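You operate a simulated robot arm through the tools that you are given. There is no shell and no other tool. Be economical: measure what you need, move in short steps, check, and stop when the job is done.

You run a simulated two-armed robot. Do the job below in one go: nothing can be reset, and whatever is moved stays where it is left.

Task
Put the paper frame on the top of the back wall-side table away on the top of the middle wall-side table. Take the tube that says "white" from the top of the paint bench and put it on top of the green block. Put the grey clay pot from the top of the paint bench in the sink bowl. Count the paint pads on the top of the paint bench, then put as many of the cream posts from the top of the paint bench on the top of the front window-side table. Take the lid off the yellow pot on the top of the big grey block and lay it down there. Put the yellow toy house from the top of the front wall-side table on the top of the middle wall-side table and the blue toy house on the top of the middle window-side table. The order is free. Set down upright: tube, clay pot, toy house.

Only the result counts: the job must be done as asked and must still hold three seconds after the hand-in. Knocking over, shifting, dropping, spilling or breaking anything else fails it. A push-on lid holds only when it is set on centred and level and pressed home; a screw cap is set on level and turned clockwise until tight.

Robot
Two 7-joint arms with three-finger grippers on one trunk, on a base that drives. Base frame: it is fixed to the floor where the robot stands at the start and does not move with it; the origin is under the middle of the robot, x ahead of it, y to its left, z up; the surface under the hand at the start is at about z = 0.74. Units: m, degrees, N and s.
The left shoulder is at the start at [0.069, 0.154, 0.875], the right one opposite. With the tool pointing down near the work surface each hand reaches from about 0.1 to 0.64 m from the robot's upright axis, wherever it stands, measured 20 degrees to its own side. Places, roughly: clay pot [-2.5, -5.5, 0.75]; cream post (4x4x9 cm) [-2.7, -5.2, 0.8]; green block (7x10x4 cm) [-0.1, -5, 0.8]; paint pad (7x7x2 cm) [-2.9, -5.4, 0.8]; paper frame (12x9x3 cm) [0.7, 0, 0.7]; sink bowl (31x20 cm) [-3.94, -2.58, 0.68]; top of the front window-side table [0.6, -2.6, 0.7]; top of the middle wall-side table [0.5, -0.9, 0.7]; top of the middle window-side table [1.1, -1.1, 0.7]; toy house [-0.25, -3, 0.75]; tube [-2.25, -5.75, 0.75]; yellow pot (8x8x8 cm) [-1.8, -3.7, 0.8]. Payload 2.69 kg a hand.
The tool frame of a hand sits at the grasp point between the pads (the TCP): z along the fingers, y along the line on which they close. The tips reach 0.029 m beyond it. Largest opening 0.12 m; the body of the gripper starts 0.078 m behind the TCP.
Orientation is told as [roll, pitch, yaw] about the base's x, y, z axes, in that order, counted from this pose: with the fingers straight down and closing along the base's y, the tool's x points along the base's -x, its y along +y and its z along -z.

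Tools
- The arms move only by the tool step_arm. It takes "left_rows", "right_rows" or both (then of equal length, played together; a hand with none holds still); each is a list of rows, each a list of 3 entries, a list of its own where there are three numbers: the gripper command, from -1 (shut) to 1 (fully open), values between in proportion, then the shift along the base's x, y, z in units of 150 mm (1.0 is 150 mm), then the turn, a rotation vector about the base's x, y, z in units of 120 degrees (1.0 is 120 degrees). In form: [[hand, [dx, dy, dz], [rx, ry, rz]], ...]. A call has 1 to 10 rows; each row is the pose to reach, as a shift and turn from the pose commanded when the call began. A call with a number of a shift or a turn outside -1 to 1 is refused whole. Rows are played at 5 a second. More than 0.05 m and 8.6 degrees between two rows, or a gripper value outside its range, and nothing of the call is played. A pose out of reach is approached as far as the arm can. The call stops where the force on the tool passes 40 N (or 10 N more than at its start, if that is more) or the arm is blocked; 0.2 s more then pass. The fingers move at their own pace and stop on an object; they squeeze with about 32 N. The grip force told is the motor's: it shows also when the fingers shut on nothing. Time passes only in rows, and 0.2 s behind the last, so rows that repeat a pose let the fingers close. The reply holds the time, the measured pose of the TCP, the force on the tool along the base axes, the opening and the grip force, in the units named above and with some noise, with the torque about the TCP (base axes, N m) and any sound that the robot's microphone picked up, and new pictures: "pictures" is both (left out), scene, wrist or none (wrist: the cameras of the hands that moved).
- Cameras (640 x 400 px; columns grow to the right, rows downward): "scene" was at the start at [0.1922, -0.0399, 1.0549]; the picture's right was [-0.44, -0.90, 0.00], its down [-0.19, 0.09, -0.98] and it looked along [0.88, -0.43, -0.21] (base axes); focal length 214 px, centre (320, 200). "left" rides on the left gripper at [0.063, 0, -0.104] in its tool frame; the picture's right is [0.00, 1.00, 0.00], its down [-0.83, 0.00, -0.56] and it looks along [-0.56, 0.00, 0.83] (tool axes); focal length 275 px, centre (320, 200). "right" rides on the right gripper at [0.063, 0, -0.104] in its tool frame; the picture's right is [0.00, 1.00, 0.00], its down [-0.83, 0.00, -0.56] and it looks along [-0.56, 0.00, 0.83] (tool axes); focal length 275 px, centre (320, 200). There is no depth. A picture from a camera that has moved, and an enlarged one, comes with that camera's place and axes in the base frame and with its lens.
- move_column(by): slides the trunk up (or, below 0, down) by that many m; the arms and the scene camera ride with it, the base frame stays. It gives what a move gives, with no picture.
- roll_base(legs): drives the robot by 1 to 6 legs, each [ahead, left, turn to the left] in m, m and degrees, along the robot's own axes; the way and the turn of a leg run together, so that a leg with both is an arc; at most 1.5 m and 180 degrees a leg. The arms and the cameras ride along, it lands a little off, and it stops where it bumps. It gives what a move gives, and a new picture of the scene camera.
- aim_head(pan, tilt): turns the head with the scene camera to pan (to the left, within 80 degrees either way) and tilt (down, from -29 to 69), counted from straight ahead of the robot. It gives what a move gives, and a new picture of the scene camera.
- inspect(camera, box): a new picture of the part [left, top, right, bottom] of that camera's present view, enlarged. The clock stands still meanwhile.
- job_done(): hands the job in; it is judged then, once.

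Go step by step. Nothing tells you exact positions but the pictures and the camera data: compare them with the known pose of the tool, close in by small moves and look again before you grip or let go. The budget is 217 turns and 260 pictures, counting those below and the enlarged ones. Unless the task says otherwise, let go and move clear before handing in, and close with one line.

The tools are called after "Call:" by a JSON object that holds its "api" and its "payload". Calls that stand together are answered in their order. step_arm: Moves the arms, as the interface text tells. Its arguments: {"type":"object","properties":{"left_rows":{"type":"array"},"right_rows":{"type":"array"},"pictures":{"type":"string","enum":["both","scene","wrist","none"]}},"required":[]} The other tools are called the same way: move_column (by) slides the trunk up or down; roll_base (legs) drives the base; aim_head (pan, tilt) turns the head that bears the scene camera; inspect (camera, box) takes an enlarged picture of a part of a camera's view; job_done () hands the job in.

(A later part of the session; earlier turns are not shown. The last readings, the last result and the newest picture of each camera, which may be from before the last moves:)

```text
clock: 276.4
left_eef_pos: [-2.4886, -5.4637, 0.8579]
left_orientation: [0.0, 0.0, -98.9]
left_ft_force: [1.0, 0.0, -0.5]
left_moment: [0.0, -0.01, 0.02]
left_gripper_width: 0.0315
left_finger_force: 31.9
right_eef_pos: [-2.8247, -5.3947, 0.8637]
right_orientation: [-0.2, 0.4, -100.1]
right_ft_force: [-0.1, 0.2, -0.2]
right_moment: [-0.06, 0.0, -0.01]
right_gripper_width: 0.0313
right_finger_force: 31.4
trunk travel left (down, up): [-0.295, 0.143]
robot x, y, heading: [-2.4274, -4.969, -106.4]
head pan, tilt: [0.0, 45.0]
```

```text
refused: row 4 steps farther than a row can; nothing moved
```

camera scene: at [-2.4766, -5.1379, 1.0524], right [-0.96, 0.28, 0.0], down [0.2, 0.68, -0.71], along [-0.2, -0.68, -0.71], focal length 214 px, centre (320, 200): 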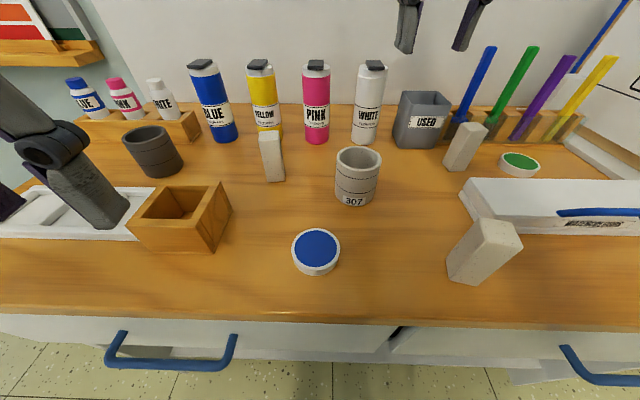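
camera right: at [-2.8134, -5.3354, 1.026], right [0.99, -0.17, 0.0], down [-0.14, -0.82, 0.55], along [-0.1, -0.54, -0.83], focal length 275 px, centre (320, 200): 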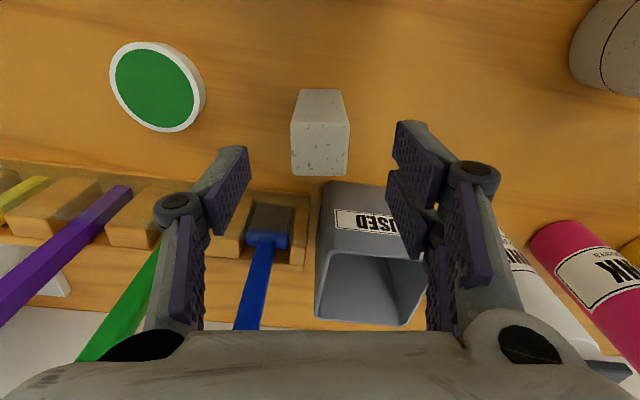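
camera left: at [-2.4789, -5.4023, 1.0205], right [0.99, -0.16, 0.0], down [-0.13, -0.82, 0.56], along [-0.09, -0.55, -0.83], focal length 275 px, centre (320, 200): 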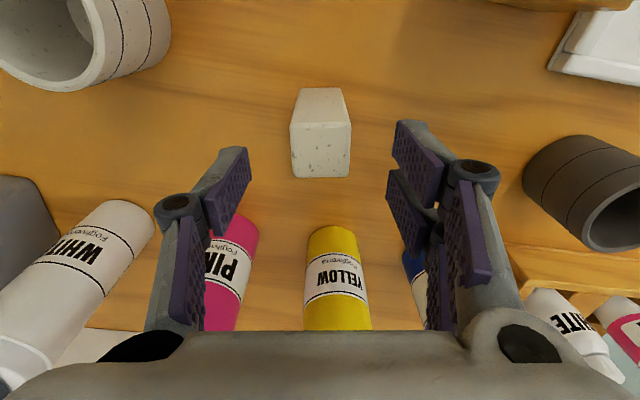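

Call:
{"api": "step_arm", "payload": {"left_rows": [[-1, [0, 0, 0.3], [0, 0, 0]], [-1, [0, 0, 0.6], [0, 0, 0]], [-1, [0, 0, 0.9], [0, 0, 0]], [-1, [0.13, 0.28, 0.9], [0, 0, 0]], [-1, [0.26, 0.55, 0.9], [0, 0, 0]], [-1, [0.39, 0.82, 0.9], [0, 0, 0]]], "right_rows": [[-1, [0, 0, 0.3], [0, 0, 0]], [-1, [0, 0, 0.6], [0, 0, 0]], [-1, [0, 0, 0.9], [0, 0, 0]], [-1, [0, 0.05, 0.9], [0, 0, 0]], [-1, [0, 0.1, 0.9], [0, 0, 0]], [-1, [0, 0.1, 0.9], [0, 0, 0]]], "pictures": "scene"}}

```text
clock: 277.8
left_eef_pos: [-2.429, -5.3383, 0.9947]
left_orientation: [0.0, -0.3, -99.0]
left_ft_force: [0.0, 0.1, -1.3]
left_moment: [-0.02, -0.01, 0.0]
left_gripper_width: 0.0318
left_finger_force: 31.8
right_eef_pos: [-2.824, -5.3801, 0.9993]
right_orientation: [-0.2, 0.3, -100.1]
right_ft_force: [-0.2, -0.5, -1.7]
right_moment: [-0.01, 0.05, -0.02]
right_gripper_width: 0.0316
right_finger_force: 32.1
trunk travel left (down, up): [-0.295, 0.143]
robot x, y, heading: [-2.4268, -4.9699, -106.4]
head pan, tilt: [0.0, 45.0]
camera scene: at [-2.4761, -5.137, 1.0526], right [-0.96, 0.28, 0.0], down [0.2, 0.68, -0.71], along [-0.2, -0.68, -0.71], focal length 214 px, centre (320, 200)
```

scene: 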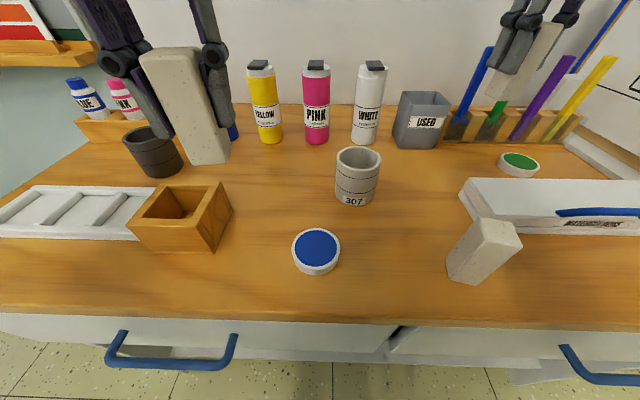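

Both posts are up. I back out, pass between block and desk, and head for the front end of the window-side table.

Call:
{"api": "roll_base", "payload": {"legs": [[-0.42, 0, 0], [0, 0.93, 0], [-1.38, 0, 0], [0, 1.38, 0], [0, 0, 180]]}}

Call:
{"api": "aim_head", "payload": {"pan": 0, "tilt": 40}}

```text
clock: 311.6
left_eef_pos: [0.2877, -3.5248, 0.9941]
left_orientation: [0.0, -0.1, 80.7]
left_ft_force: [0.1, 0.0, -0.7]
left_moment: [0.01, 0.02, 0.03]
left_gripper_width: 0.0313
left_finger_force: 32.2
right_eef_pos: [0.6823, -3.4862, 0.999]
right_orientation: [-0.2, 0.3, 79.5]
right_ft_force: [0.7, 0.1, -1.4]
right_moment: [-0.01, 0.02, 0.0]
right_gripper_width: 0.0315
right_finger_force: 31.9
trunk travel left (down, up): [-0.295, 0.143]
robot x, y, heading: [0.2821, -3.8953, 73.2]
head pan, tilt: [0.0, 45.0]
camera scene: at [0.3358, -3.7254, 1.0526], right [0.96, -0.29, 0.0], down [-0.2, -0.68, -0.71], along [0.2, 0.68, -0.71], focal length 214 px, centre (320, 200)
```

scene: 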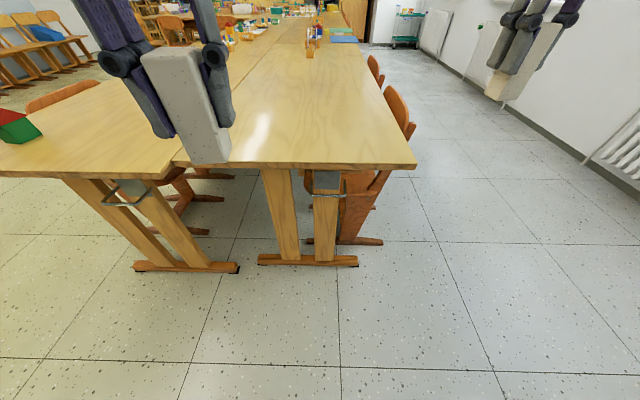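

```text
clock: 312.2
left_eef_pos: [0.287, -3.5248, 0.9939]
left_orientation: [0.0, -0.1, 80.7]
left_ft_force: [-0.5, 0.0, -1.6]
left_moment: [-0.01, 0.01, 0.02]
left_gripper_width: 0.0317
left_finger_force: 32.4
right_eef_pos: [0.6813, -3.4868, 0.9992]
right_orientation: [-0.1, 0.3, 79.5]
right_ft_force: [0.6, -1.2, -0.9]
right_moment: [-0.01, 0.0, 0.01]
right_gripper_width: 0.0315
right_finger_force: 31.8
trunk travel left (down, up): [-0.295, 0.143]
robot x, y, heading: [0.2829, -3.8929, 73.2]
head pan, tilt: [0.0, 40.0]
camera scene: at [0.3369, -3.7218, 1.0598], right [0.96, -0.29, 0.0], down [-0.19, -0.62, -0.77], along [0.22, 0.73, -0.64], focal length 214 px, centre (320, 200)
```

scene: 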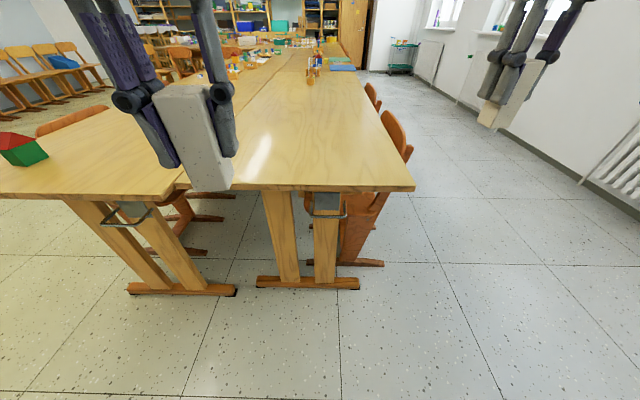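

Call:
{"api": "roll_base", "payload": {"legs": [[0, 0.07, 0], [0.3, 0, 0]]}}

Call:
{"api": "step_arm", "payload": {"left_rows": [[-1, [0.1, 0.15, 0], [0, 0, 0]], [-1, [0.2, 0.3, -0.1], [0, 0, 0]], [-1, [0.28, 0.45, -0.3], [0, 0, 0]], [-1, [0.28, 0.53, -0.55], [0, 0, 0]]], "right_rows": [[-1, [-0.25, -0.03, 0], [0, 0, 0]], [-1, [-0.5, -0.06, -0.1], [0, 0, 0]], [-1, [-0.75, -0.1, -0.3], [0, 0, 0]], [-1, [-0.95, -0.15, -0.5], [0, 0, 0]]], "pictures": "scene"}}

```text
clock: 315.1
left_eef_pos: [0.3065, -3.2155, 0.9936]
left_orientation: [0.0, -0.1, 80.6]
left_ft_force: [0.3, 0.9, -1.9]
left_moment: [0.0, 0.03, -0.01]
left_gripper_width: 0.0312
left_finger_force: 32.3
right_eef_pos: [0.7019, -3.1777, 0.9995]
right_orientation: [-0.3, 0.4, 79.5]
right_ft_force: [-0.9, 0.1, -1.4]
right_moment: [-0.01, -0.05, -0.02]
right_gripper_width: 0.0313
right_finger_force: 32.0
trunk travel left (down, up): [-0.295, 0.143]
robot x, y, heading: [0.3022, -3.5885, 73.5]
head pan, tilt: [0.0, 40.0]
camera scene: at [0.3566, -3.4132, 1.0597], right [0.96, -0.29, 0.0], down [-0.19, -0.62, -0.77], along [0.22, 0.73, -0.64], focal length 214 px, centre (320, 200)
```

scene: 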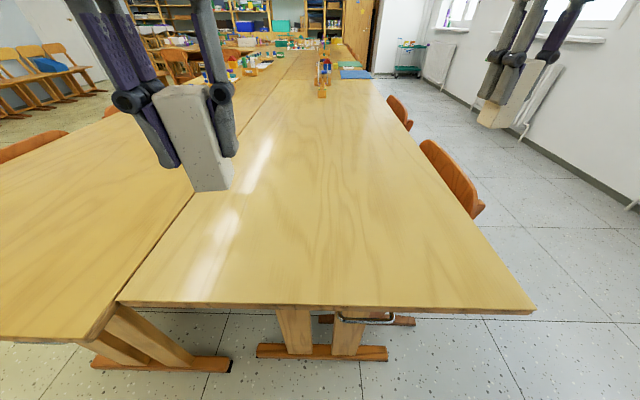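

```text
clock: 316.1
left_eef_pos: [0.3488, -3.1365, 0.9095]
left_orientation: [-0.1, -0.1, 80.7]
left_ft_force: [0.4, 0.2, -1.7]
left_moment: [0.01, 0.02, 0.0]
left_gripper_width: 0.0315
left_finger_force: 31.9
right_eef_pos: [0.5879, -3.1237, 0.936]
right_orientation: [-0.1, 0.4, 79.6]
right_ft_force: [-0.2, 1.1, -1.6]
right_moment: [-0.06, -0.05, 0.01]
right_gripper_width: 0.0315
right_finger_force: 31.4
right hand out of reach, approached as far as the arm can: row 2, 3, 4
trunk travel left (down, up): [-0.295, 0.143]
robot x, y, heading: [0.3036, -3.5894, 73.3]
head pan, tilt: [0.0, 40.0]
camera scene: at [0.3563, -3.413, 1.0597], right [0.96, -0.29, 0.0], down [-0.18, -0.62, -0.77], along [0.22, 0.73, -0.64], focal length 214 px, centre (320, 200)
```

scene: 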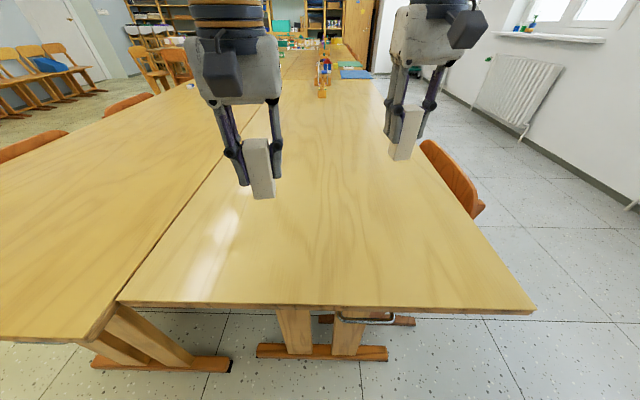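

Call:
{"api": "step_arm", "payload": {"left_rows": [[-1, [0, 0, -0.2], [0, 0, 0]], [-1, [0, 0, -0.4], [0, 0, 0]], [-1, [0, 0, -0.6], [0, 0, 0]]], "right_rows": [[-1, [0, 0, -0.2], [0, 0, 0]], [-1, [0, 0, -0.4], [0, 0, 0]], [-1, [0, 0, -0.6], [0, 0, 0]]], "pictures": "none"}}

Call:
{"api": "inspect", "payload": {"camera": "scene", "box": [200, 100, 456, 260]}}

```text
clock: 316.9
left_eef_pos: [0.3483, -3.1378, 0.8212]
left_orientation: [0.0, -0.1, 80.8]
left_ft_force: [-0.2, 0.5, -1.2]
left_moment: [0.03, 0.0, -0.01]
left_gripper_width: 0.0315
left_finger_force: 31.9
right_eef_pos: [0.5876, -3.1253, 0.8465]
right_orientation: [0.0, 0.5, 79.7]
right_ft_force: [0.4, 0.5, -0.7]
right_moment: [0.01, 0.0, 0.0]
right_gripper_width: 0.0311
right_finger_force: 32.1
right hand out of reach, approached as far as the arm can: row 1, 2
trunk travel left (down, up): [-0.295, 0.143]
robot x, y, heading: [0.3046, -3.5874, 73.0]
head pan, tilt: [0.0, 40.0]
```

```text
2.50 times, centred on (328, 180) of scene
camera zoom: at [0.3566, -3.4135, 1.0598], right [0.96, -0.29, 0.0], down [-0.19, -0.62, -0.77], along [0.22, 0.73, -0.64], focal length 536 px, centre (300, 250)
```

zoom: 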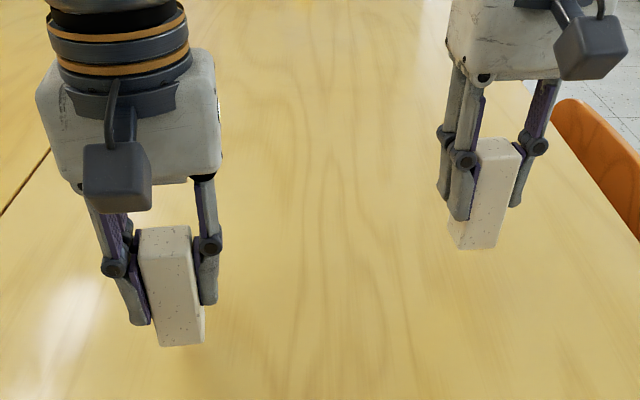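

Call:
{"api": "step_arm", "payload": {"left_rows": [[-1, [0, 0, -0.03], [0, 0, 0]], [-1, [0, 0, -0.05], [0, 0, 0]], [-1, [0, 0, -0.07], [0, 0, 0]], [-1, [0, 0, -0.085], [0, 0, 0]], [-1, [0, 0, -0.1], [0, 0, 0]]], "right_rows": [[-1, [0, 0, -0.06], [0, 0, 0]], [-1, [0, 0, -0.12], [0, 0, 0]], [-1, [0, 0, -0.16], [0, 0, 0]], [-1, [0, 0, -0.19], [0, 0, 0]], [-1, [0, 0, -0.21], [0, 0, 0]]], "pictures": "none"}}

Call:
{"api": "inspect", "payload": {"camera": "scene", "box": [200, 100, 456, 260]}}

```text
clock: 318.1
left_eef_pos: [0.349, -3.1375, 0.8061]
left_orientation: [0.0, -0.1, 80.7]
left_ft_force: [-0.1, 0.4, -1.9]
left_moment: [-0.01, -0.01, 0.04]
left_gripper_width: 0.0312
left_finger_force: 32.0
right_eef_pos: [0.5864, -3.1266, 0.8155]
right_orientation: [-0.1, 0.4, 79.5]
right_ft_force: [-0.4, -0.9, -2.1]
right_moment: [0.0, 0.0, -0.01]
right_gripper_width: 0.0315
right_finger_force: 31.7
trunk travel left (down, up): [-0.295, 0.143]
robot x, y, heading: [0.303, -3.5909, 73.5]
head pan, tilt: [0.0, 40.0]
```

```text
2.50 times, centred on (328, 180) of scene
camera zoom: at [0.3565, -3.4136, 1.0598], right [0.96, -0.29, 0.0], down [-0.19, -0.62, -0.77], along [0.22, 0.73, -0.64], focal length 536 px, centre (300, 250)
```

zoom: 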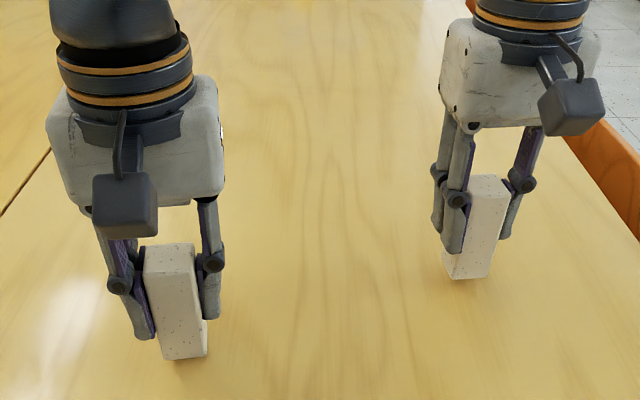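

Call:
{"api": "step_arm", "payload": {"left_rows": [[-1, [0, 0, -0.015], [0, 0, 0]], [-1, [0, 0, -0.03], [0, 0, 0]], [-1, [0, 0, -0.045], [0, 0, 0]]], "right_rows": [[-1, [0, 0, -0.02], [0, 0, 0]], [-1, [0, 0, -0.04], [0, 0, 0]], [-1, [0, 0, -0.06], [0, 0, 0]]], "pictures": "none"}}

```text
clock: 318.9
left_eef_pos: [0.3492, -3.1369, 0.8001]
left_orientation: [0.1, -0.1, 80.8]
left_ft_force: [-0.2, 0.1, -0.8]
left_moment: [0.01, 0.03, -0.02]
left_gripper_width: 0.0317
left_finger_force: 31.8
right_eef_pos: [0.5872, -3.1257, 0.8065]
right_orientation: [-0.2, 0.3, 79.5]
right_ft_force: [-0.3, -0.5, -1.6]
right_moment: [0.02, 0.03, -0.01]
right_gripper_width: 0.0315
right_finger_force: 31.9
trunk travel left (down, up): [-0.295, 0.143]
robot x, y, heading: [0.3015, -3.5835, 73.4]
head pan, tilt: [0.0, 40.0]
```

Call:
{"api": "step_arm", "payload": {"left_rows": [[-1, [0, 0, -0.015], [0, 0, 0]], [-1, [0, 0, -0.03], [0, 0, 0]], [-1, [0, 0, -0.04], [0, 0, 0]]], "right_rows": [[-1, [0, 0, -0.015], [0, 0, 0]], [-1, [0, 0, -0.03], [0, 0, 0]], [-1, [0, 0, -0.04], [0, 0, 0]]], "pictures": "none"}}

Call:
{"api": "inspect", "payload": {"camera": "scene", "box": [200, 100, 456, 260]}}

```text
clock: 319.7
left_eef_pos: [0.3489, -3.1367, 0.7961]
left_orientation: [-0.3, -0.4, 80.8]
left_ft_force: [-0.1, 4.7, 19.5]
left_moment: [0.2, -0.02, 0.01]
left_gripper_width: 0.0318
left_finger_force: 31.8
right_eef_pos: [0.5875, -3.1256, 0.8033]
right_orientation: [-0.1, 0.0, 79.6]
right_ft_force: [1.6, -0.6, 20.0]
right_moment: [-0.22, 0.02, 0.01]
right_gripper_width: 0.0314
right_finger_force: 32.1
trunk travel left (down, up): [-0.295, 0.143]
robot x, y, heading: [0.303, -3.5877, 73.2]
head pan, tilt: [0.0, 40.0]
```

```text
2.50 times, centred on (328, 180) of scene
camera zoom: at [0.3557, -3.4155, 1.0605], right [0.96, -0.29, 0.0], down [-0.18, -0.61, -0.77], along [0.22, 0.73, -0.64], focal length 536 px, centre (300, 250)
```

zoom: 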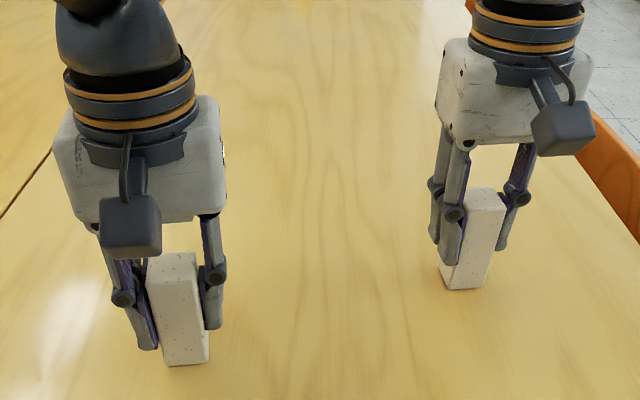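

Both touch the table. I ease off a touch, release and lift straight up.

Call:
{"api": "step_arm", "payload": {"left_rows": [[-1, [0, 0, 0.015], [0, 0, 0]], [-0.1, [0, 0, 0.015], [0, 0, 0]], [-0.1, [0, 0, 0.015], [0, 0, 0]], [-0.1, [0, 0, 0.3], [0, 0, 0]], [-0.1, [0, 0, 0.6], [0, 0, 0]], [-0.1, [0, 0, 0.9], [0, 0, 0]]], "right_rows": [[-1, [0, 0, 0.015], [0, 0, 0]], [-0.1, [0, 0, 0.015], [0, 0, 0]], [-0.1, [0, 0, 0.015], [0, 0, 0]], [-0.1, [0, 0, 0.3], [0, 0, 0]], [-0.1, [0, 0, 0.6], [0, 0, 0]], [-0.1, [0, 0, 0.9], [0, 0, 0]]], "pictures": "scene"}}

```text
clock: 321.1
left_eef_pos: [0.3497, -3.1371, 0.9312]
left_orientation: [0.1, -0.1, 80.8]
left_ft_force: [-0.2, 0.1, -0.1]
left_moment: [0.01, 0.01, 0.02]
left_gripper_width: 0.0538
left_finger_force: 0.1
right_eef_pos: [0.5875, -3.1261, 0.9369]
right_orientation: [-0.2, 0.5, 79.6]
right_ft_force: [-1.2, 0.1, 0.0]
right_moment: [0.03, 0.01, -0.02]
right_gripper_width: 0.0543
right_finger_force: 0.0
right hand out of reach, approached as far as the arm can: row 5
trunk travel left (down, up): [-0.295, 0.143]
robot x, y, heading: [0.3002, -3.5846, 73.3]
head pan, tilt: [0.0, 40.0]
camera scene: at [0.3563, -3.4141, 1.0599], right [0.96, -0.29, 0.0], down [-0.18, -0.62, -0.77], along [0.22, 0.73, -0.64], focal length 214 px, centre (320, 200)
```

scene: 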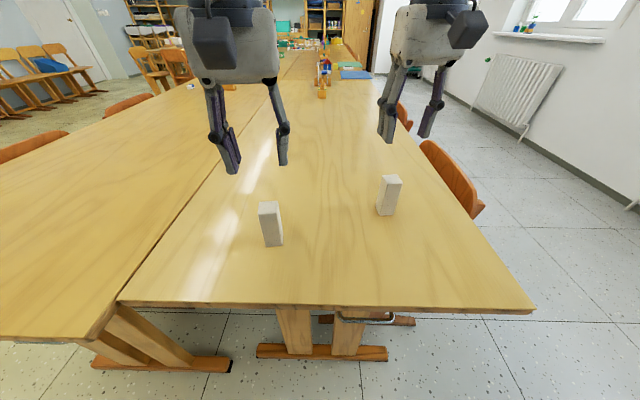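

Two posts stand on the window-side table. Before fetching the tube I look at the green block on the front desk.

Call:
{"api": "roll_base", "payload": {"legs": [[-0.35, 0, 0], [0, 0, 180]]}}

Call:
{"api": "aim_head", "payload": {"pan": 0, "tilt": 30}}

```text
clock: 330.8
left_eef_pos: [0.1816, -4.3749, 0.9297]
left_orientation: [-0.1, -0.1, -96.1]
left_ft_force: [0.0, 0.9, 0.2]
left_moment: [0.02, 0.02, -0.02]
left_gripper_width: 0.0539
left_finger_force: 0.1
right_eef_pos: [-0.0561, -4.4005, 0.935]
right_orientation: [-0.2, 0.6, -97.0]
right_ft_force: [0.8, 0.2, -0.2]
right_moment: [0.02, -0.01, 0.0]
right_gripper_width: 0.0542
right_finger_force: 0.0
trunk travel left (down, up): [-0.295, 0.143]
robot x, y, heading: [0.2004, -3.9216, -103.4]
head pan, tilt: [0.0, 40.0]
camera scene: at [0.1619, -4.097, 1.0599], right [-0.97, 0.23, 0.0], down [0.15, 0.63, -0.77], along [-0.18, -0.75, -0.64], focal length 214 px, centre (320, 200)
```

scene: 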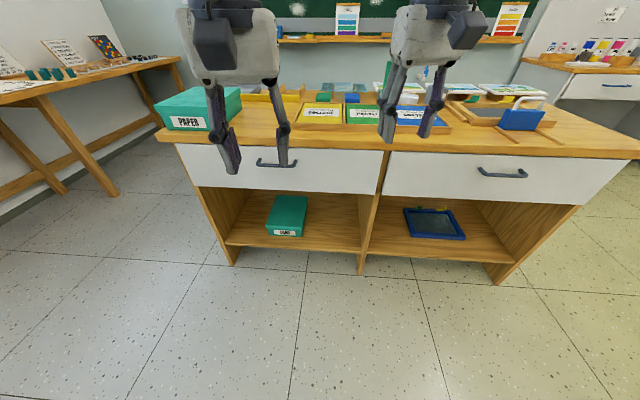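

```text
clock: 331.6
left_eef_pos: [0.1819, -4.3736, 0.9298]
left_orientation: [0.0, 0.0, -96.0]
left_ft_force: [0.7, 0.2, 0.3]
left_moment: [-0.02, 0.02, -0.01]
left_gripper_width: 0.0542
left_finger_force: 0.1
right_eef_pos: [-0.0569, -4.4007, 0.9347]
right_orientation: [-0.1, 0.4, -97.2]
right_ft_force: [0.1, -0.8, -1.0]
right_moment: [0.01, -0.03, -0.01]
right_gripper_width: 0.0539
right_finger_force: 0.1
trunk travel left (down, up): [-0.295, 0.143]
robot x, y, heading: [0.2044, -3.9211, -103.4]
head pan, tilt: [0.0, 30.0]
camera scene: at [0.1606, -4.1023, 1.0752], right [-0.97, 0.23, 0.0], down [0.12, 0.49, -0.87], along [-0.2, -0.84, -0.5], focal length 214 px, centre (320, 200)
```

scene: 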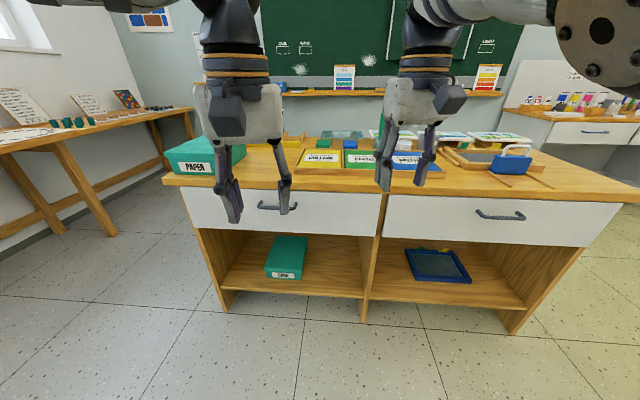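

Call:
{"api": "inspect", "payload": {"camera": "scene", "box": [260, 110, 420, 210]}}

```text
4.00 times, centred on (340, 160) of scene
camera zoom: at [0.1606, -4.1023, 1.0752], right [-0.97, 0.23, 0.0], down [0.12, 0.49, -0.87], along [-0.2, -0.84, -0.5], focal length 858 px, centre (240, 360)
```

zoom: 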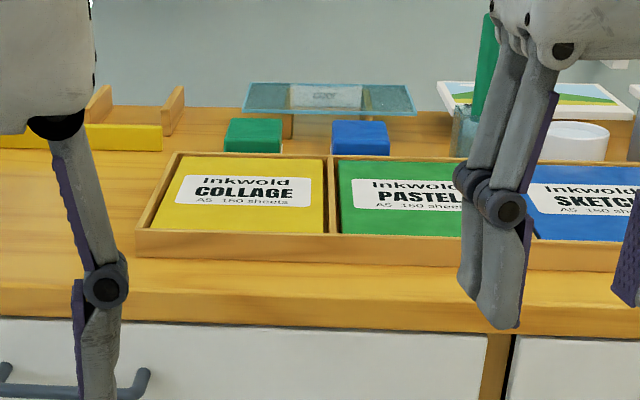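

The green block is behind the paper trays on the desk. Now I return to the bench for the pot and the white tube.

Call:
{"api": "move_column", "payload": {"by": 0.1}}

Call:
{"api": "roll_base", "payload": {"legs": [[0, 0, -2.6], [0, -1.31, 0], [1.33, 0, 0], [0, -0.55, 0], [0.3, 0, 0]]}}

Call:
{"api": "aim_head", "payload": {"pan": 0, "tilt": 40}}

```text
clock: 332.9
left_eef_pos: [0.1809, -4.3745, 1.0286]
left_orientation: [-0.1, 0.0, -96.0]
left_ft_force: [0.0, -0.2, -0.2]
left_moment: [0.01, -0.05, 0.0]
left_gripper_width: 0.0539
left_finger_force: 0.1
right_eef_pos: [-0.0566, -4.4005, 1.0339]
right_orientation: [-0.2, 0.7, -97.1]
right_ft_force: [0.6, -1.2, -0.6]
right_moment: [-0.03, -0.05, 0.01]
right_gripper_width: 0.0541
right_finger_force: 0.0
trunk travel left (down, up): [-0.395, 0.043]
robot x, y, heading: [0.2003, -3.9233, -103.5]
head pan, tilt: [0.0, 30.0]
```

```text
clock: 355.6
left_eef_pos: [-2.0313, -5.4529, 1.0295]
left_orientation: [0.1, -0.1, -97.3]
left_ft_force: [0.0, -0.8, 0.4]
left_moment: [0.0, 0.01, -0.03]
left_gripper_width: 0.0539
left_finger_force: 0.0
right_eef_pos: [-2.2696, -5.473, 1.0353]
right_orientation: [-0.1, 0.5, -98.4]
right_ft_force: [-0.4, -0.2, -0.3]
right_moment: [0.04, -0.02, 0.01]
right_gripper_width: 0.0538
right_finger_force: 0.1
trunk travel left (down, up): [-0.395, 0.043]
robot x, y, heading: [-2.0008, -5.0004, -104.6]
head pan, tilt: [0.0, 30.0]
camera scene: at [-2.0353, -5.1367, 1.1881], right [-0.97, 0.25, 0.0], down [0.13, 0.48, -0.87], along [-0.22, -0.84, -0.5], focal length 214 px, centre (320, 200)
```

scene: 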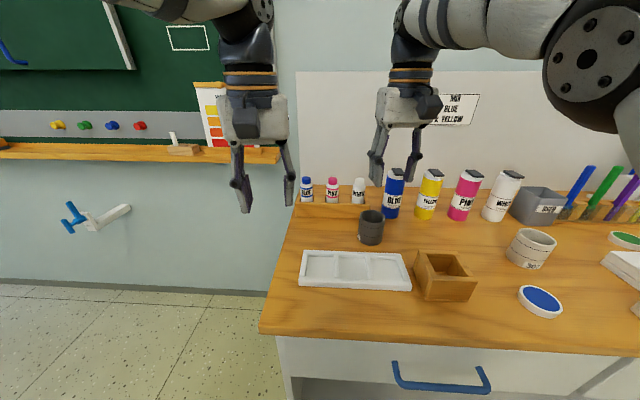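

```text
clock: 356.4
left_eef_pos: [-2.0308, -5.4507, 1.0303]
left_orientation: [0.0, -0.1, -97.2]
left_ft_force: [-0.5, 0.5, -0.5]
left_moment: [0.0, 0.02, -0.02]
left_gripper_width: 0.0539
left_finger_force: 0.1
right_eef_pos: [-2.2706, -5.4727, 1.0358]
right_orientation: [-0.3, 0.4, -98.5]
right_ft_force: [0.5, 0.8, 0.0]
right_moment: [-0.02, -0.01, -0.01]
right_gripper_width: 0.054
right_finger_force: 0.2
trunk travel left (down, up): [-0.395, 0.043]
robot x, y, heading: [-2.0011, -4.9989, -104.9]
head pan, tilt: [0.0, 40.0]
camera scene: at [-2.0338, -5.1308, 1.1729], right [-0.97, 0.25, 0.0], down [0.16, 0.62, -0.77], along [-0.19, -0.74, -0.64], focal length 214 px, centre (320, 200)
```

scene: 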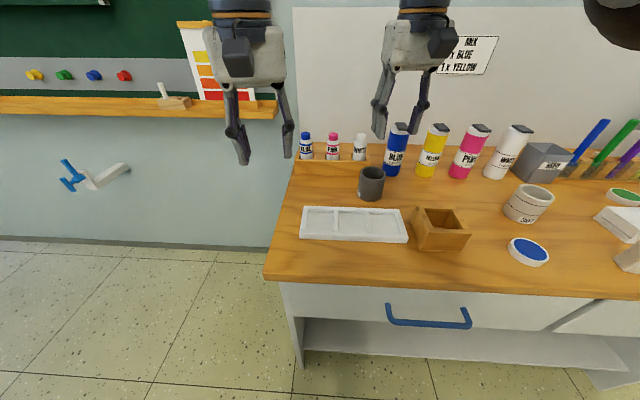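

Call:
{"api": "inspect", "payload": {"camera": "scene", "box": [280, 120, 440, 220]}}

```text
4.00 times, centred on (360, 170) of scene
camera zoom: at [-2.0338, -5.1308, 1.1729], right [-0.97, 0.25, 0.0], down [0.16, 0.62, -0.77], along [-0.19, -0.74, -0.64], focal length 858 px, centre (160, 320)
```

zoom: 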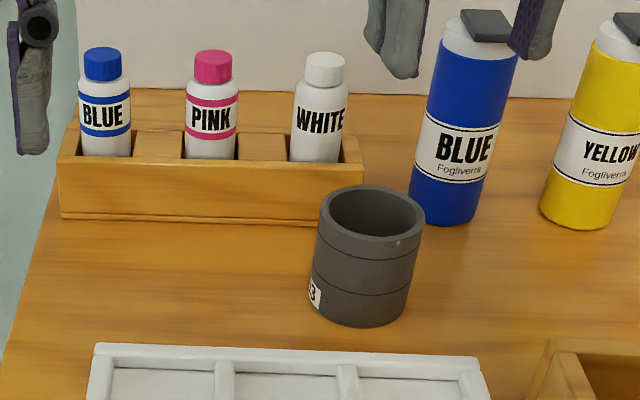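

Call:
{"api": "roll_base", "payload": {"legs": [[0.07, 0, -1.2]]}}

Call:
{"api": "step_arm", "payload": {"right_rows": [[0.6, [0, 0, -0.2], [0, 0, 0]], [0.6, [0, 0, -0.4], [0, 0, 0]], [0.6, [0, 0, -0.6], [0, 0, 0]]], "pictures": "wrist"}}

```text
clock: 357.4
left_eef_pos: [-2.0605, -5.519, 1.0288]
left_orientation: [-0.2, -0.1, -98.5]
left_ft_force: [-0.1, 0.2, -0.7]
left_moment: [0.06, -0.02, -0.03]
left_gripper_width: 0.054
left_finger_force: 0.0
right_eef_pos: [-2.2978, -5.5357, 1.0354]
right_orientation: [-0.2, 0.5, -99.7]
right_ft_force: [0.0, -0.5, -0.1]
right_moment: [0.03, -0.03, 0.03]
right_gripper_width: 0.0539
right_finger_force: 0.0
trunk travel left (down, up): [-0.395, 0.043]
robot x, y, heading: [-2.0194, -5.0692, -105.7]
head pan, tilt: [0.0, 40.0]
camera scene: at [-2.0552, -5.1982, 1.1727], right [-0.96, 0.27, 0.0], down [0.18, 0.62, -0.77], along [-0.21, -0.74, -0.64], focal length 214 px, centre (320, 200)
```

scene: 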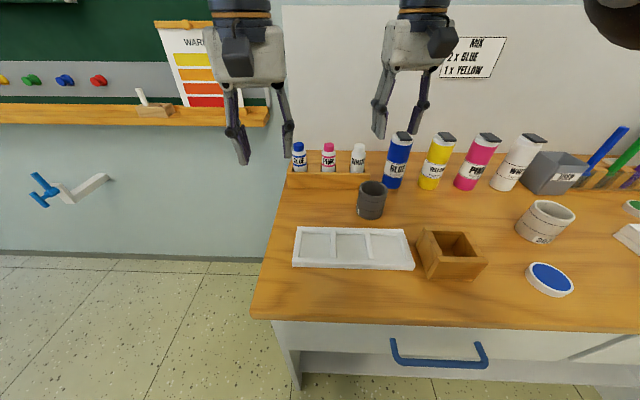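

```text
clock: 358.2
left_eef_pos: [-2.0595, -5.5193, 1.0294]
left_orientation: [0.0, -0.1, -98.5]
left_ft_force: [1.3, -0.3, 0.2]
left_moment: [0.02, 0.0, 0.01]
left_gripper_width: 0.054
left_finger_force: 0.0
right_eef_pos: [-2.2975, -5.5334, 0.945]
right_orientation: [-0.1, 0.6, -99.6]
right_ft_force: [0.3, 0.0, -0.8]
right_moment: [0.01, -0.03, -0.01]
right_gripper_width: 0.0956
right_finger_force: 0.0
trunk travel left (down, up): [-0.395, 0.043]
robot x, y, heading: [-2.0208, -5.0721, -106.0]
head pan, tilt: [0.0, 40.0]
camera right: at [-2.2877, -5.4744, 1.0503], right [0.99, -0.16, 0.0], down [-0.13, -0.82, 0.55], along [-0.09, -0.54, -0.84], focal length 275 px, centre (320, 200)
```

right: 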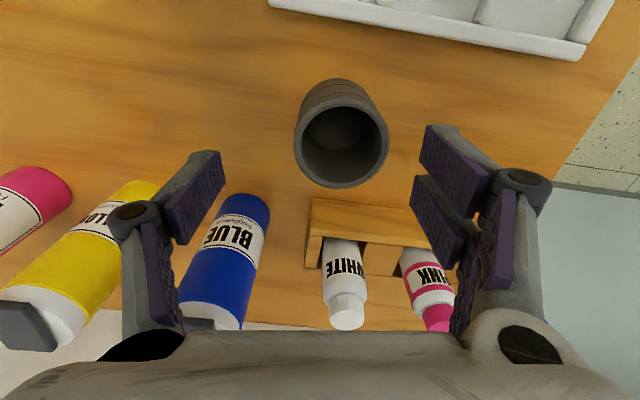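

Call:
{"api": "step_arm", "payload": {"right_rows": [[0.6, [0.09, -0.115, -0.1], [0, 0, 0]], [0.6, [0.09, -0.115, -0.35], [0, 0, 0]], [0.6, [0.09, -0.115, -0.5], [0, 0, 0]]], "pictures": "wrist"}}

```text
clock: 359.0
left_eef_pos: [-2.0598, -5.5191, 1.0304]
left_orientation: [0.0, -0.1, -98.5]
left_ft_force: [-0.5, -0.1, -0.5]
left_moment: [0.0, 0.03, 0.03]
left_gripper_width: 0.0541
left_finger_force: 0.1
right_eef_pos: [-2.2844, -5.5526, 0.8707]
right_orientation: [-0.2, 0.4, -99.7]
right_ft_force: [0.3, 0.7, 0.2]
right_moment: [-0.02, 0.0, 0.01]
right_gripper_width: 0.0959
right_finger_force: 0.0
trunk travel left (down, up): [-0.395, 0.043]
robot x, y, heading: [-2.0217, -5.0707, -105.9]
head pan, tilt: [0.0, 40.0]
camera right: at [-2.2745, -5.4917, 0.9758], right [0.99, -0.16, 0.0], down [-0.13, -0.82, 0.55], along [-0.09, -0.54, -0.84], focal length 275 px, centre (320, 200)
```

right: 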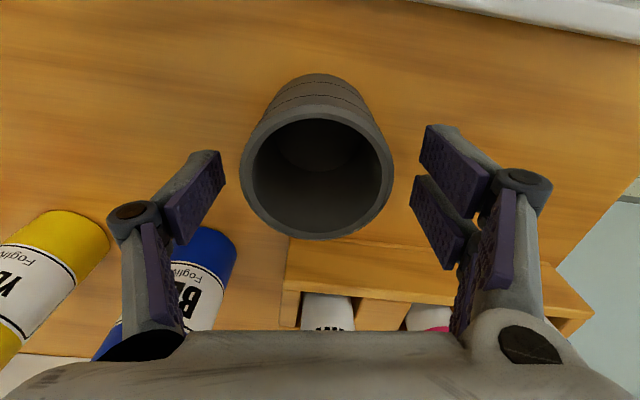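

Call:
{"api": "step_arm", "payload": {"right_rows": [[0.6, [-0.01, 0, -0.1], [0, 0, 0]], [0.6, [-0.01, 0.01, -0.17], [0, 0, 0]], [-1, [-0.01, 0.01, -0.17], [0, 0, 0]], [-1, [-0.01, 0.01, -0.17], [0, 0, 0]], [-1, [-0.01, 0.01, -0.17], [0, 0, 0]]], "pictures": "none"}}

Call:
{"api": "step_arm", "payload": {"right_rows": [[-1, [0, 0, 0.2], [0, 0, 0]], [-1, [0, 0, 0.5], [0, 0, 0]], [-1, [0, 0, 0.8], [0, 0, 0]], [-1, [0, 0.1, 1], [0, 0, 0]], [-1, [-0.2, 0.3, 1], [0, 0, 0]], [-1, [-0.4, 0.5, 1], [0, 0, 0]], [-1, [-0.6, 0.7, 1], [0, 0, 0]]], "pictures": "both"}}

```text
clock: 360.2
left_eef_pos: [-2.0602, -5.5192, 1.0293]
left_orientation: [0.0, -0.1, -98.5]
left_ft_force: [0.0, 0.8, -0.3]
left_moment: [-0.04, -0.04, -0.02]
left_gripper_width: 0.0537
left_finger_force: 0.1
right_eef_pos: [-2.2854, -5.5495, 0.8453]
right_orientation: [-0.2, 0.3, -99.6]
right_ft_force: [0.0, -1.0, 1.0]
right_moment: [-0.05, 0.09, -0.01]
right_gripper_width: 0.0636
right_finger_force: 31.7
trunk travel left (down, up): [-0.395, 0.043]
robot x, y, heading: [-2.0244, -5.0715, -106.1]
head pan, tilt: [0.0, 40.0]
```

```text
clock: 361.8
left_eef_pos: [-2.0608, -5.5189, 1.0294]
left_orientation: [0.1, -0.1, -98.5]
left_ft_force: [-0.5, 1.1, 0.2]
left_moment: [0.0, -0.02, -0.01]
left_gripper_width: 0.0543
left_finger_force: 0.1
right_eef_pos: [-2.3779, -5.4445, 0.9955]
right_orientation: [0.0, 0.3, -99.6]
right_ft_force: [0.2, -0.3, -2.0]
right_moment: [-0.02, -0.03, -0.02]
right_gripper_width: 0.0637
right_finger_force: 32.2
trunk travel left (down, up): [-0.395, 0.043]
robot x, y, heading: [-2.0189, -5.0715, -105.6]
head pan, tilt: [0.0, 40.0]
camera scene: at [-2.0566, -5.1967, 1.1729], right [-0.96, 0.27, 0.0], down [0.18, 0.62, -0.77], along [-0.21, -0.74, -0.64], focal length 214 px, centre (320, 200)
camera right: at [-2.3679, -5.3841, 1.1007], right [0.99, -0.16, 0.0], down [-0.14, -0.82, 0.55], along [-0.09, -0.54, -0.83], focal length 275 px, centre (320, 200)
```

scene: 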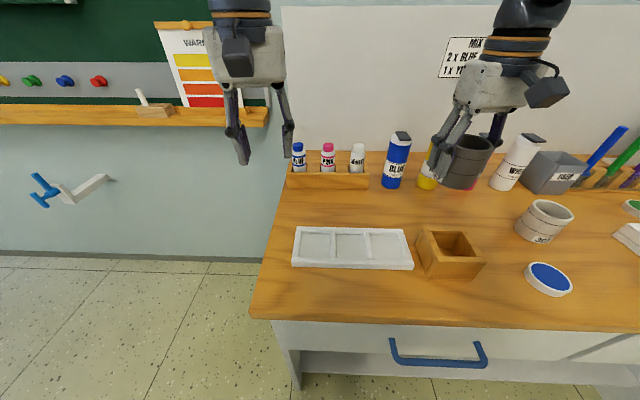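
right: 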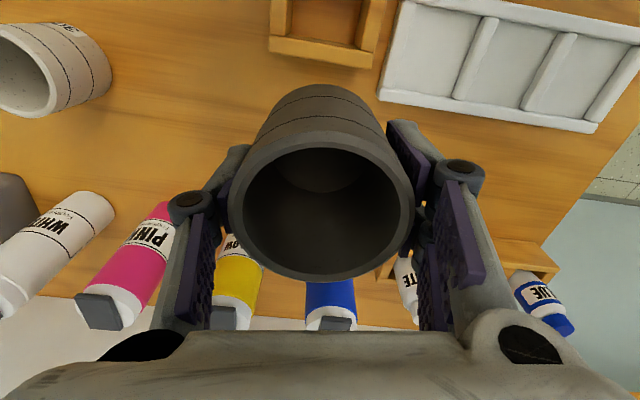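

Pot is up. I shift right so that the left hand can reach the WHITE tube with a forward-tilted gripper.

Call:
{"api": "roll_base", "payload": {"legs": [[0, -0.2, 0]]}}

Call:
{"api": "step_arm", "payload": {"left_rows": [[-0.1, [-0.05, -0.1, 0], [-0.06, 0.017, 0]], [-0.1, [-0.1, -0.2, 0], [-0.12, 0.034, 0]], [-0.1, [-0.15, -0.35, 0], [-0.18, 0.05, 0]], [-0.1, [-0.2, -0.5, 0], [-0.24, 0.067, 0]], [-0.1, [-0.25, -0.65, -0.1], [-0.28, 0.079, 0]]], "pictures": "both"}}

```text
clock: 363.9
left_eef_pos: [-2.2519, -5.4638, 1.0302]
left_orientation: [0.0, 0.0, -98.5]
left_ft_force: [-0.4, -0.3, 0.3]
left_moment: [-0.02, -0.01, -0.01]
left_gripper_width: 0.0539
left_finger_force: 0.0
right_eef_pos: [-2.5692, -5.3906, 0.9957]
right_orientation: [-0.3, 0.4, -99.7]
right_ft_force: [-0.1, -0.5, -1.9]
right_moment: [0.0, -0.04, 0.01]
right_gripper_width: 0.0636
right_finger_force: 32.0
trunk travel left (down, up): [-0.395, 0.043]
robot x, y, heading: [-2.2085, -5.0163, -106.0]
head pan, tilt: [0.0, 40.0]
camera scene: at [-2.2474, -5.1426, 1.1728], right [-0.96, 0.27, 0.0], down [0.18, 0.62, -0.77], along [-0.21, -0.74, -0.64], focal length 214 px, centre (320, 200)
```

scene: 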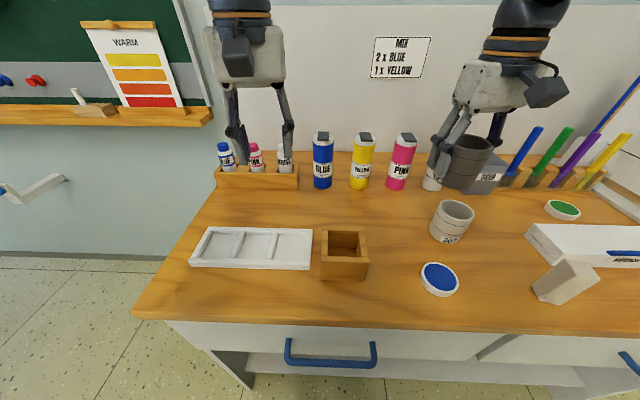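

```text
clock: 365.1
left_eef_pos: [-2.2918, -5.5619, 1.014]
left_orientation: [-5.2, -34.8, -96.8]
left_ft_force: [-0.4, -0.8, 0.3]
left_moment: [-0.02, -0.01, -0.03]
left_gripper_width: 0.0542
left_finger_force: 0.0
right_eef_pos: [-2.5696, -5.3914, 0.9944]
right_orientation: [-0.1, 0.5, -99.7]
right_ft_force: [-0.4, 0.2, -1.6]
right_moment: [-0.02, 0.0, -0.03]
right_gripper_width: 0.0635
right_finger_force: 31.7
trunk travel left (down, up): [-0.395, 0.043]
robot x, y, heading: [-2.2143, -5.0154, -105.8]
head pan, tilt: [0.0, 40.0]
camera scene: at [-2.2476, -5.1429, 1.1727], right [-0.96, 0.27, 0.0], down [0.18, 0.62, -0.77], along [-0.21, -0.74, -0.64], focal length 214 px, centre (320, 200)
camera left: at [-2.2674, -5.4548, 1.0647], right [0.98, -0.17, -0.07], down [0.0, -0.37, 0.93], along [-0.19, -0.91, -0.36], focal length 275 px, centre (320, 200)
```

scene: 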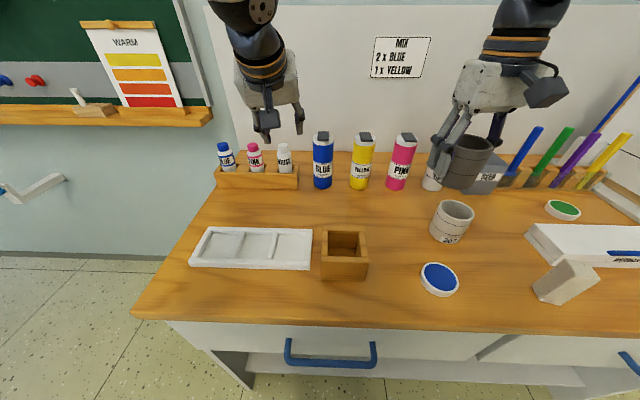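
left: 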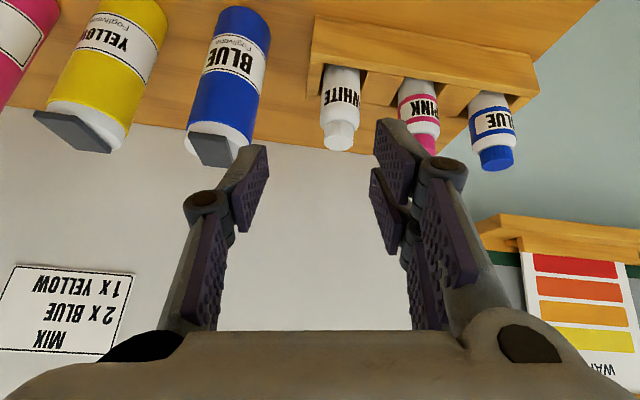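

The views fix the WHITE tube at about (-2.299, -5.663), cap top z ≈ 0.924. I close in along the tilted direction.

Call:
{"api": "step_arm", "payload": {"left_rows": [[0, [-0.01, -0.15, -0.2], [-0.003, -0.017, 0]], [0, [-0.025, -0.3, -0.4], [-0.006, -0.033, 0]], [0, [-0.035, -0.45, -0.57], [-0.006, -0.033, 0]]], "pictures": "both"}}

```text
clock: 365.9
left_eef_pos: [-2.2954, -5.6315, 0.9286]
left_orientation: [-0.2, -35.0, -99.8]
left_ft_force: [0.1, -0.5, -0.8]
left_moment: [-0.01, -0.01, -0.02]
left_gripper_width: 0.0602
left_finger_force: 0.1
right_eef_pos: [-2.5686, -5.3916, 0.9961]
right_orientation: [-0.1, 0.4, -99.7]
right_ft_force: [0.7, -0.6, -1.9]
right_moment: [0.01, 0.02, 0.02]
right_gripper_width: 0.0635
right_finger_force: 31.7
trunk travel left (down, up): [-0.395, 0.043]
robot x, y, heading: [-2.2117, -5.0114, -105.9]
head pan, tilt: [0.0, 40.0]
camera scene: at [-2.2473, -5.1434, 1.1727], right [-0.96, 0.27, 0.0], down [0.18, 0.62, -0.77], along [-0.21, -0.74, -0.64], focal length 214 px, centre (320, 200)
camera left: at [-2.2756, -5.5218, 0.9782], right [0.98, -0.17, 0.0], down [-0.06, -0.36, 0.93], along [-0.16, -0.92, -0.36], focal length 275 px, centre (320, 200)
```

scene: 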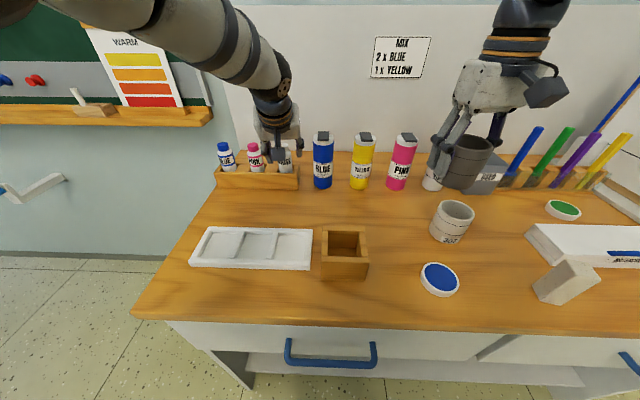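
left: 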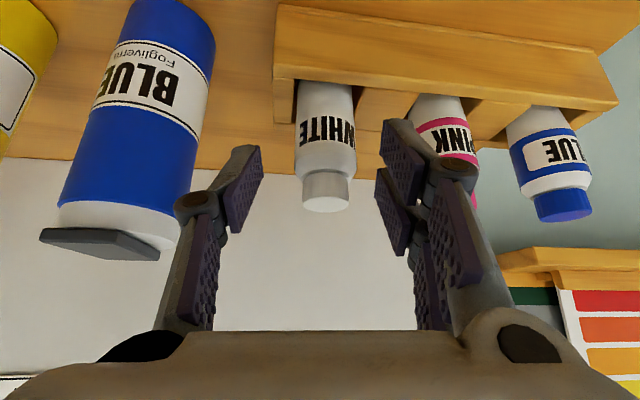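

Call:
{"api": "step_arm", "payload": {"left_rows": [[0, [0, -0.11, -0.15], [0, 0, 0]], [0, [-0.005, -0.21, -0.28], [0, 0, 0]], [-1, [-0.005, -0.21, -0.28], [0, 0, 0]], [-1, [-0.005, -0.21, -0.28], [0, 0, 0]], [-1, [-0.005, -0.21, -0.28], [0, 0, 0]]], "pictures": "wrist"}}

```text
clock: 367.1
left_eef_pos: [-2.2959, -5.6609, 0.8881]
left_orientation: [-0.3, -35.1, -99.7]
left_ft_force: [1.1, -3.0, 6.7]
left_moment: [-0.29, -0.19, 0.01]
left_gripper_width: 0.0372
left_finger_force: 32.4
right_eef_pos: [-2.5677, -5.3889, 0.9958]
right_orientation: [-0.3, 0.4, -99.7]
right_ft_force: [-0.2, 0.0, -2.0]
right_moment: [0.01, 0.03, 0.0]
right_gripper_width: 0.0637
right_finger_force: 32.1
trunk travel left (down, up): [-0.395, 0.043]
robot x, y, heading: [-2.212, -5.0161, -106.0]
head pan, tilt: [0.0, 40.0]
camera left: at [-2.2761, -5.5522, 0.9375], right [0.98, -0.17, 0.0], down [-0.06, -0.36, 0.93], along [-0.16, -0.92, -0.36], focal length 275 px, centre (320, 200)
```

left: 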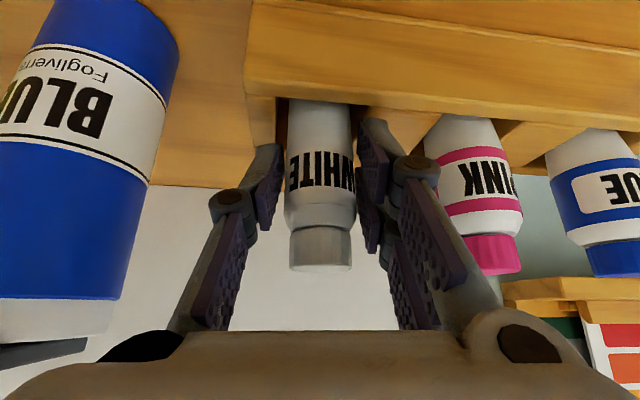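

Gripped. I lift the tube straight out of the rack.

Call:
{"api": "step_arm", "payload": {"left_rows": [[-1, [0, 0, 0.1], [0, 0, 0]], [-1, [0, 0, 0.25], [0, 0, 0]], [-1, [0, 0, 0.45], [0, 0, 0]], [-1, [0, 0, 0.7], [0, 0, 0]], [-1, [0.03, 0.12, 0.85], [0, 0, 0]], [-1, [0.1, 0.4, 0.9], [0, 0, 0]]], "pictures": "both"}}

```text
clock: 368.6
left_eef_pos: [-2.2809, -5.598, 1.0232]
left_orientation: [-0.2, -34.9, -99.6]
left_ft_force: [0.1, 0.0, -1.2]
left_moment: [0.02, -0.01, 0.03]
left_gripper_width: 0.0369
left_finger_force: 32.2
right_eef_pos: [-2.568, -5.3896, 0.9961]
right_orientation: [-0.2, 0.3, -99.7]
right_ft_force: [0.0, 0.7, -2.0]
right_moment: [-0.07, 0.01, -0.02]
right_gripper_width: 0.0632
right_finger_force: 31.9
trunk travel left (down, up): [-0.395, 0.043]
robot x, y, heading: [-2.2139, -5.0139, -105.9]
head pan, tilt: [0.0, 40.0]
camera scene: at [-2.2469, -5.1415, 1.1731], right [-0.96, 0.27, 0.0], down [0.18, 0.62, -0.77], along [-0.21, -0.74, -0.64], focal length 214 px, centre (320, 200)
camera left: at [-2.261, -5.4901, 1.0724], right [0.98, -0.17, 0.0], down [-0.06, -0.36, 0.93], along [-0.16, -0.92, -0.36], focal length 275 px, centre (320, 200)
```

scene: 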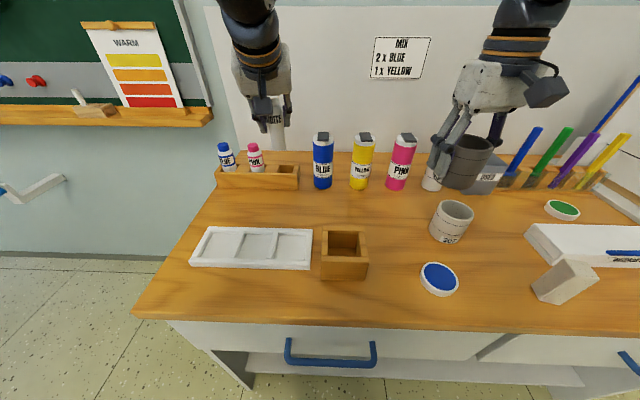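
left: 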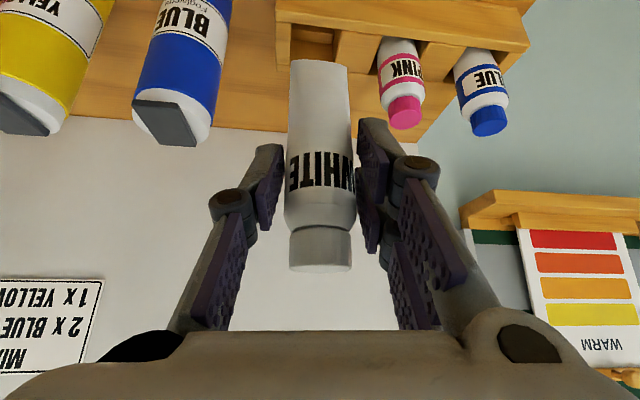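

The tube is out, upright in the left hand. I drive to the desk with the green block.

Call:
{"api": "roll_base", "payload": {"legs": [[-0.42, 0, 0], [0, 0.73, 0], [-1.3, 0, 0], [0, 1.23, 0], [0.22, 0, 0]]}}

Call:
{"api": "aim_head", "payload": {"pan": 0, "tilt": 30}}

```text
clock: 393.5
left_eef_pos: [0.0168, -4.6861, 1.0214]
left_orientation: [-0.2, -34.8, -99.4]
left_ft_force: [-0.1, -0.1, -0.8]
left_moment: [0.04, -0.01, 0.0]
left_gripper_width: 0.037
left_finger_force: 31.6
right_eef_pos: [-0.2704, -4.4756, 0.9949]
right_orientation: [-0.2, 0.3, -99.5]
right_ft_force: [0.0, -1.1, -1.5]
right_moment: [-0.01, -0.02, -0.01]
right_gripper_width: 0.0634
right_finger_force: 32.0
trunk travel left (down, up): [-0.395, 0.043]
robot x, y, heading: [0.0873, -4.0982, -105.8]
head pan, tilt: [0.0, 40.0]
camera scene: at [0.0495, -4.2281, 1.1727], right [-0.96, 0.27, 0.0], down [0.17, 0.62, -0.77], along [-0.21, -0.74, -0.64], focal length 214 px, centre (320, 200)
```

scene: 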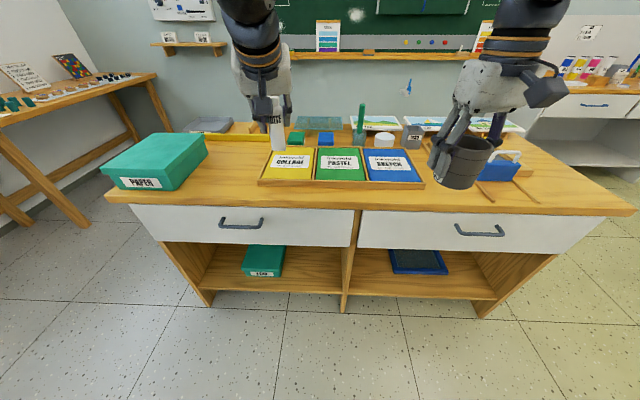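

```text
clock: 394.2
left_eef_pos: [0.0171, -4.6844, 1.0219]
left_orientation: [-0.3, -34.8, -99.5]
left_ft_force: [-0.2, 0.5, -0.3]
left_moment: [0.01, -0.01, 0.0]
left_gripper_width: 0.0372
left_finger_force: 32.5
right_eef_pos: [-0.2702, -4.4759, 0.9949]
right_orientation: [-0.1, 0.4, -99.5]
right_ft_force: [-0.1, 0.2, -1.3]
right_moment: [0.01, 0.01, -0.02]
right_gripper_width: 0.0632
right_finger_force: 32.3
trunk travel left (down, up): [-0.395, 0.043]
robot x, y, heading: [0.0837, -4.0957, -105.8]
head pan, tilt: [0.0, 30.0]
camera scene: at [0.0482, -4.2326, 1.1881], right [-0.96, 0.27, 0.0], down [0.14, 0.48, -0.87], along [-0.23, -0.83, -0.5], focal length 214 px, centre (320, 200)
```

scene: 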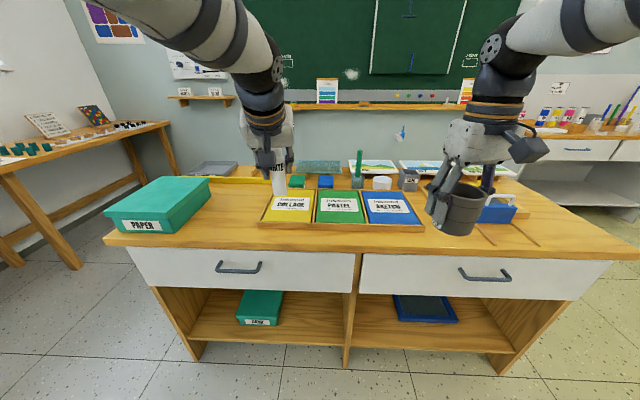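

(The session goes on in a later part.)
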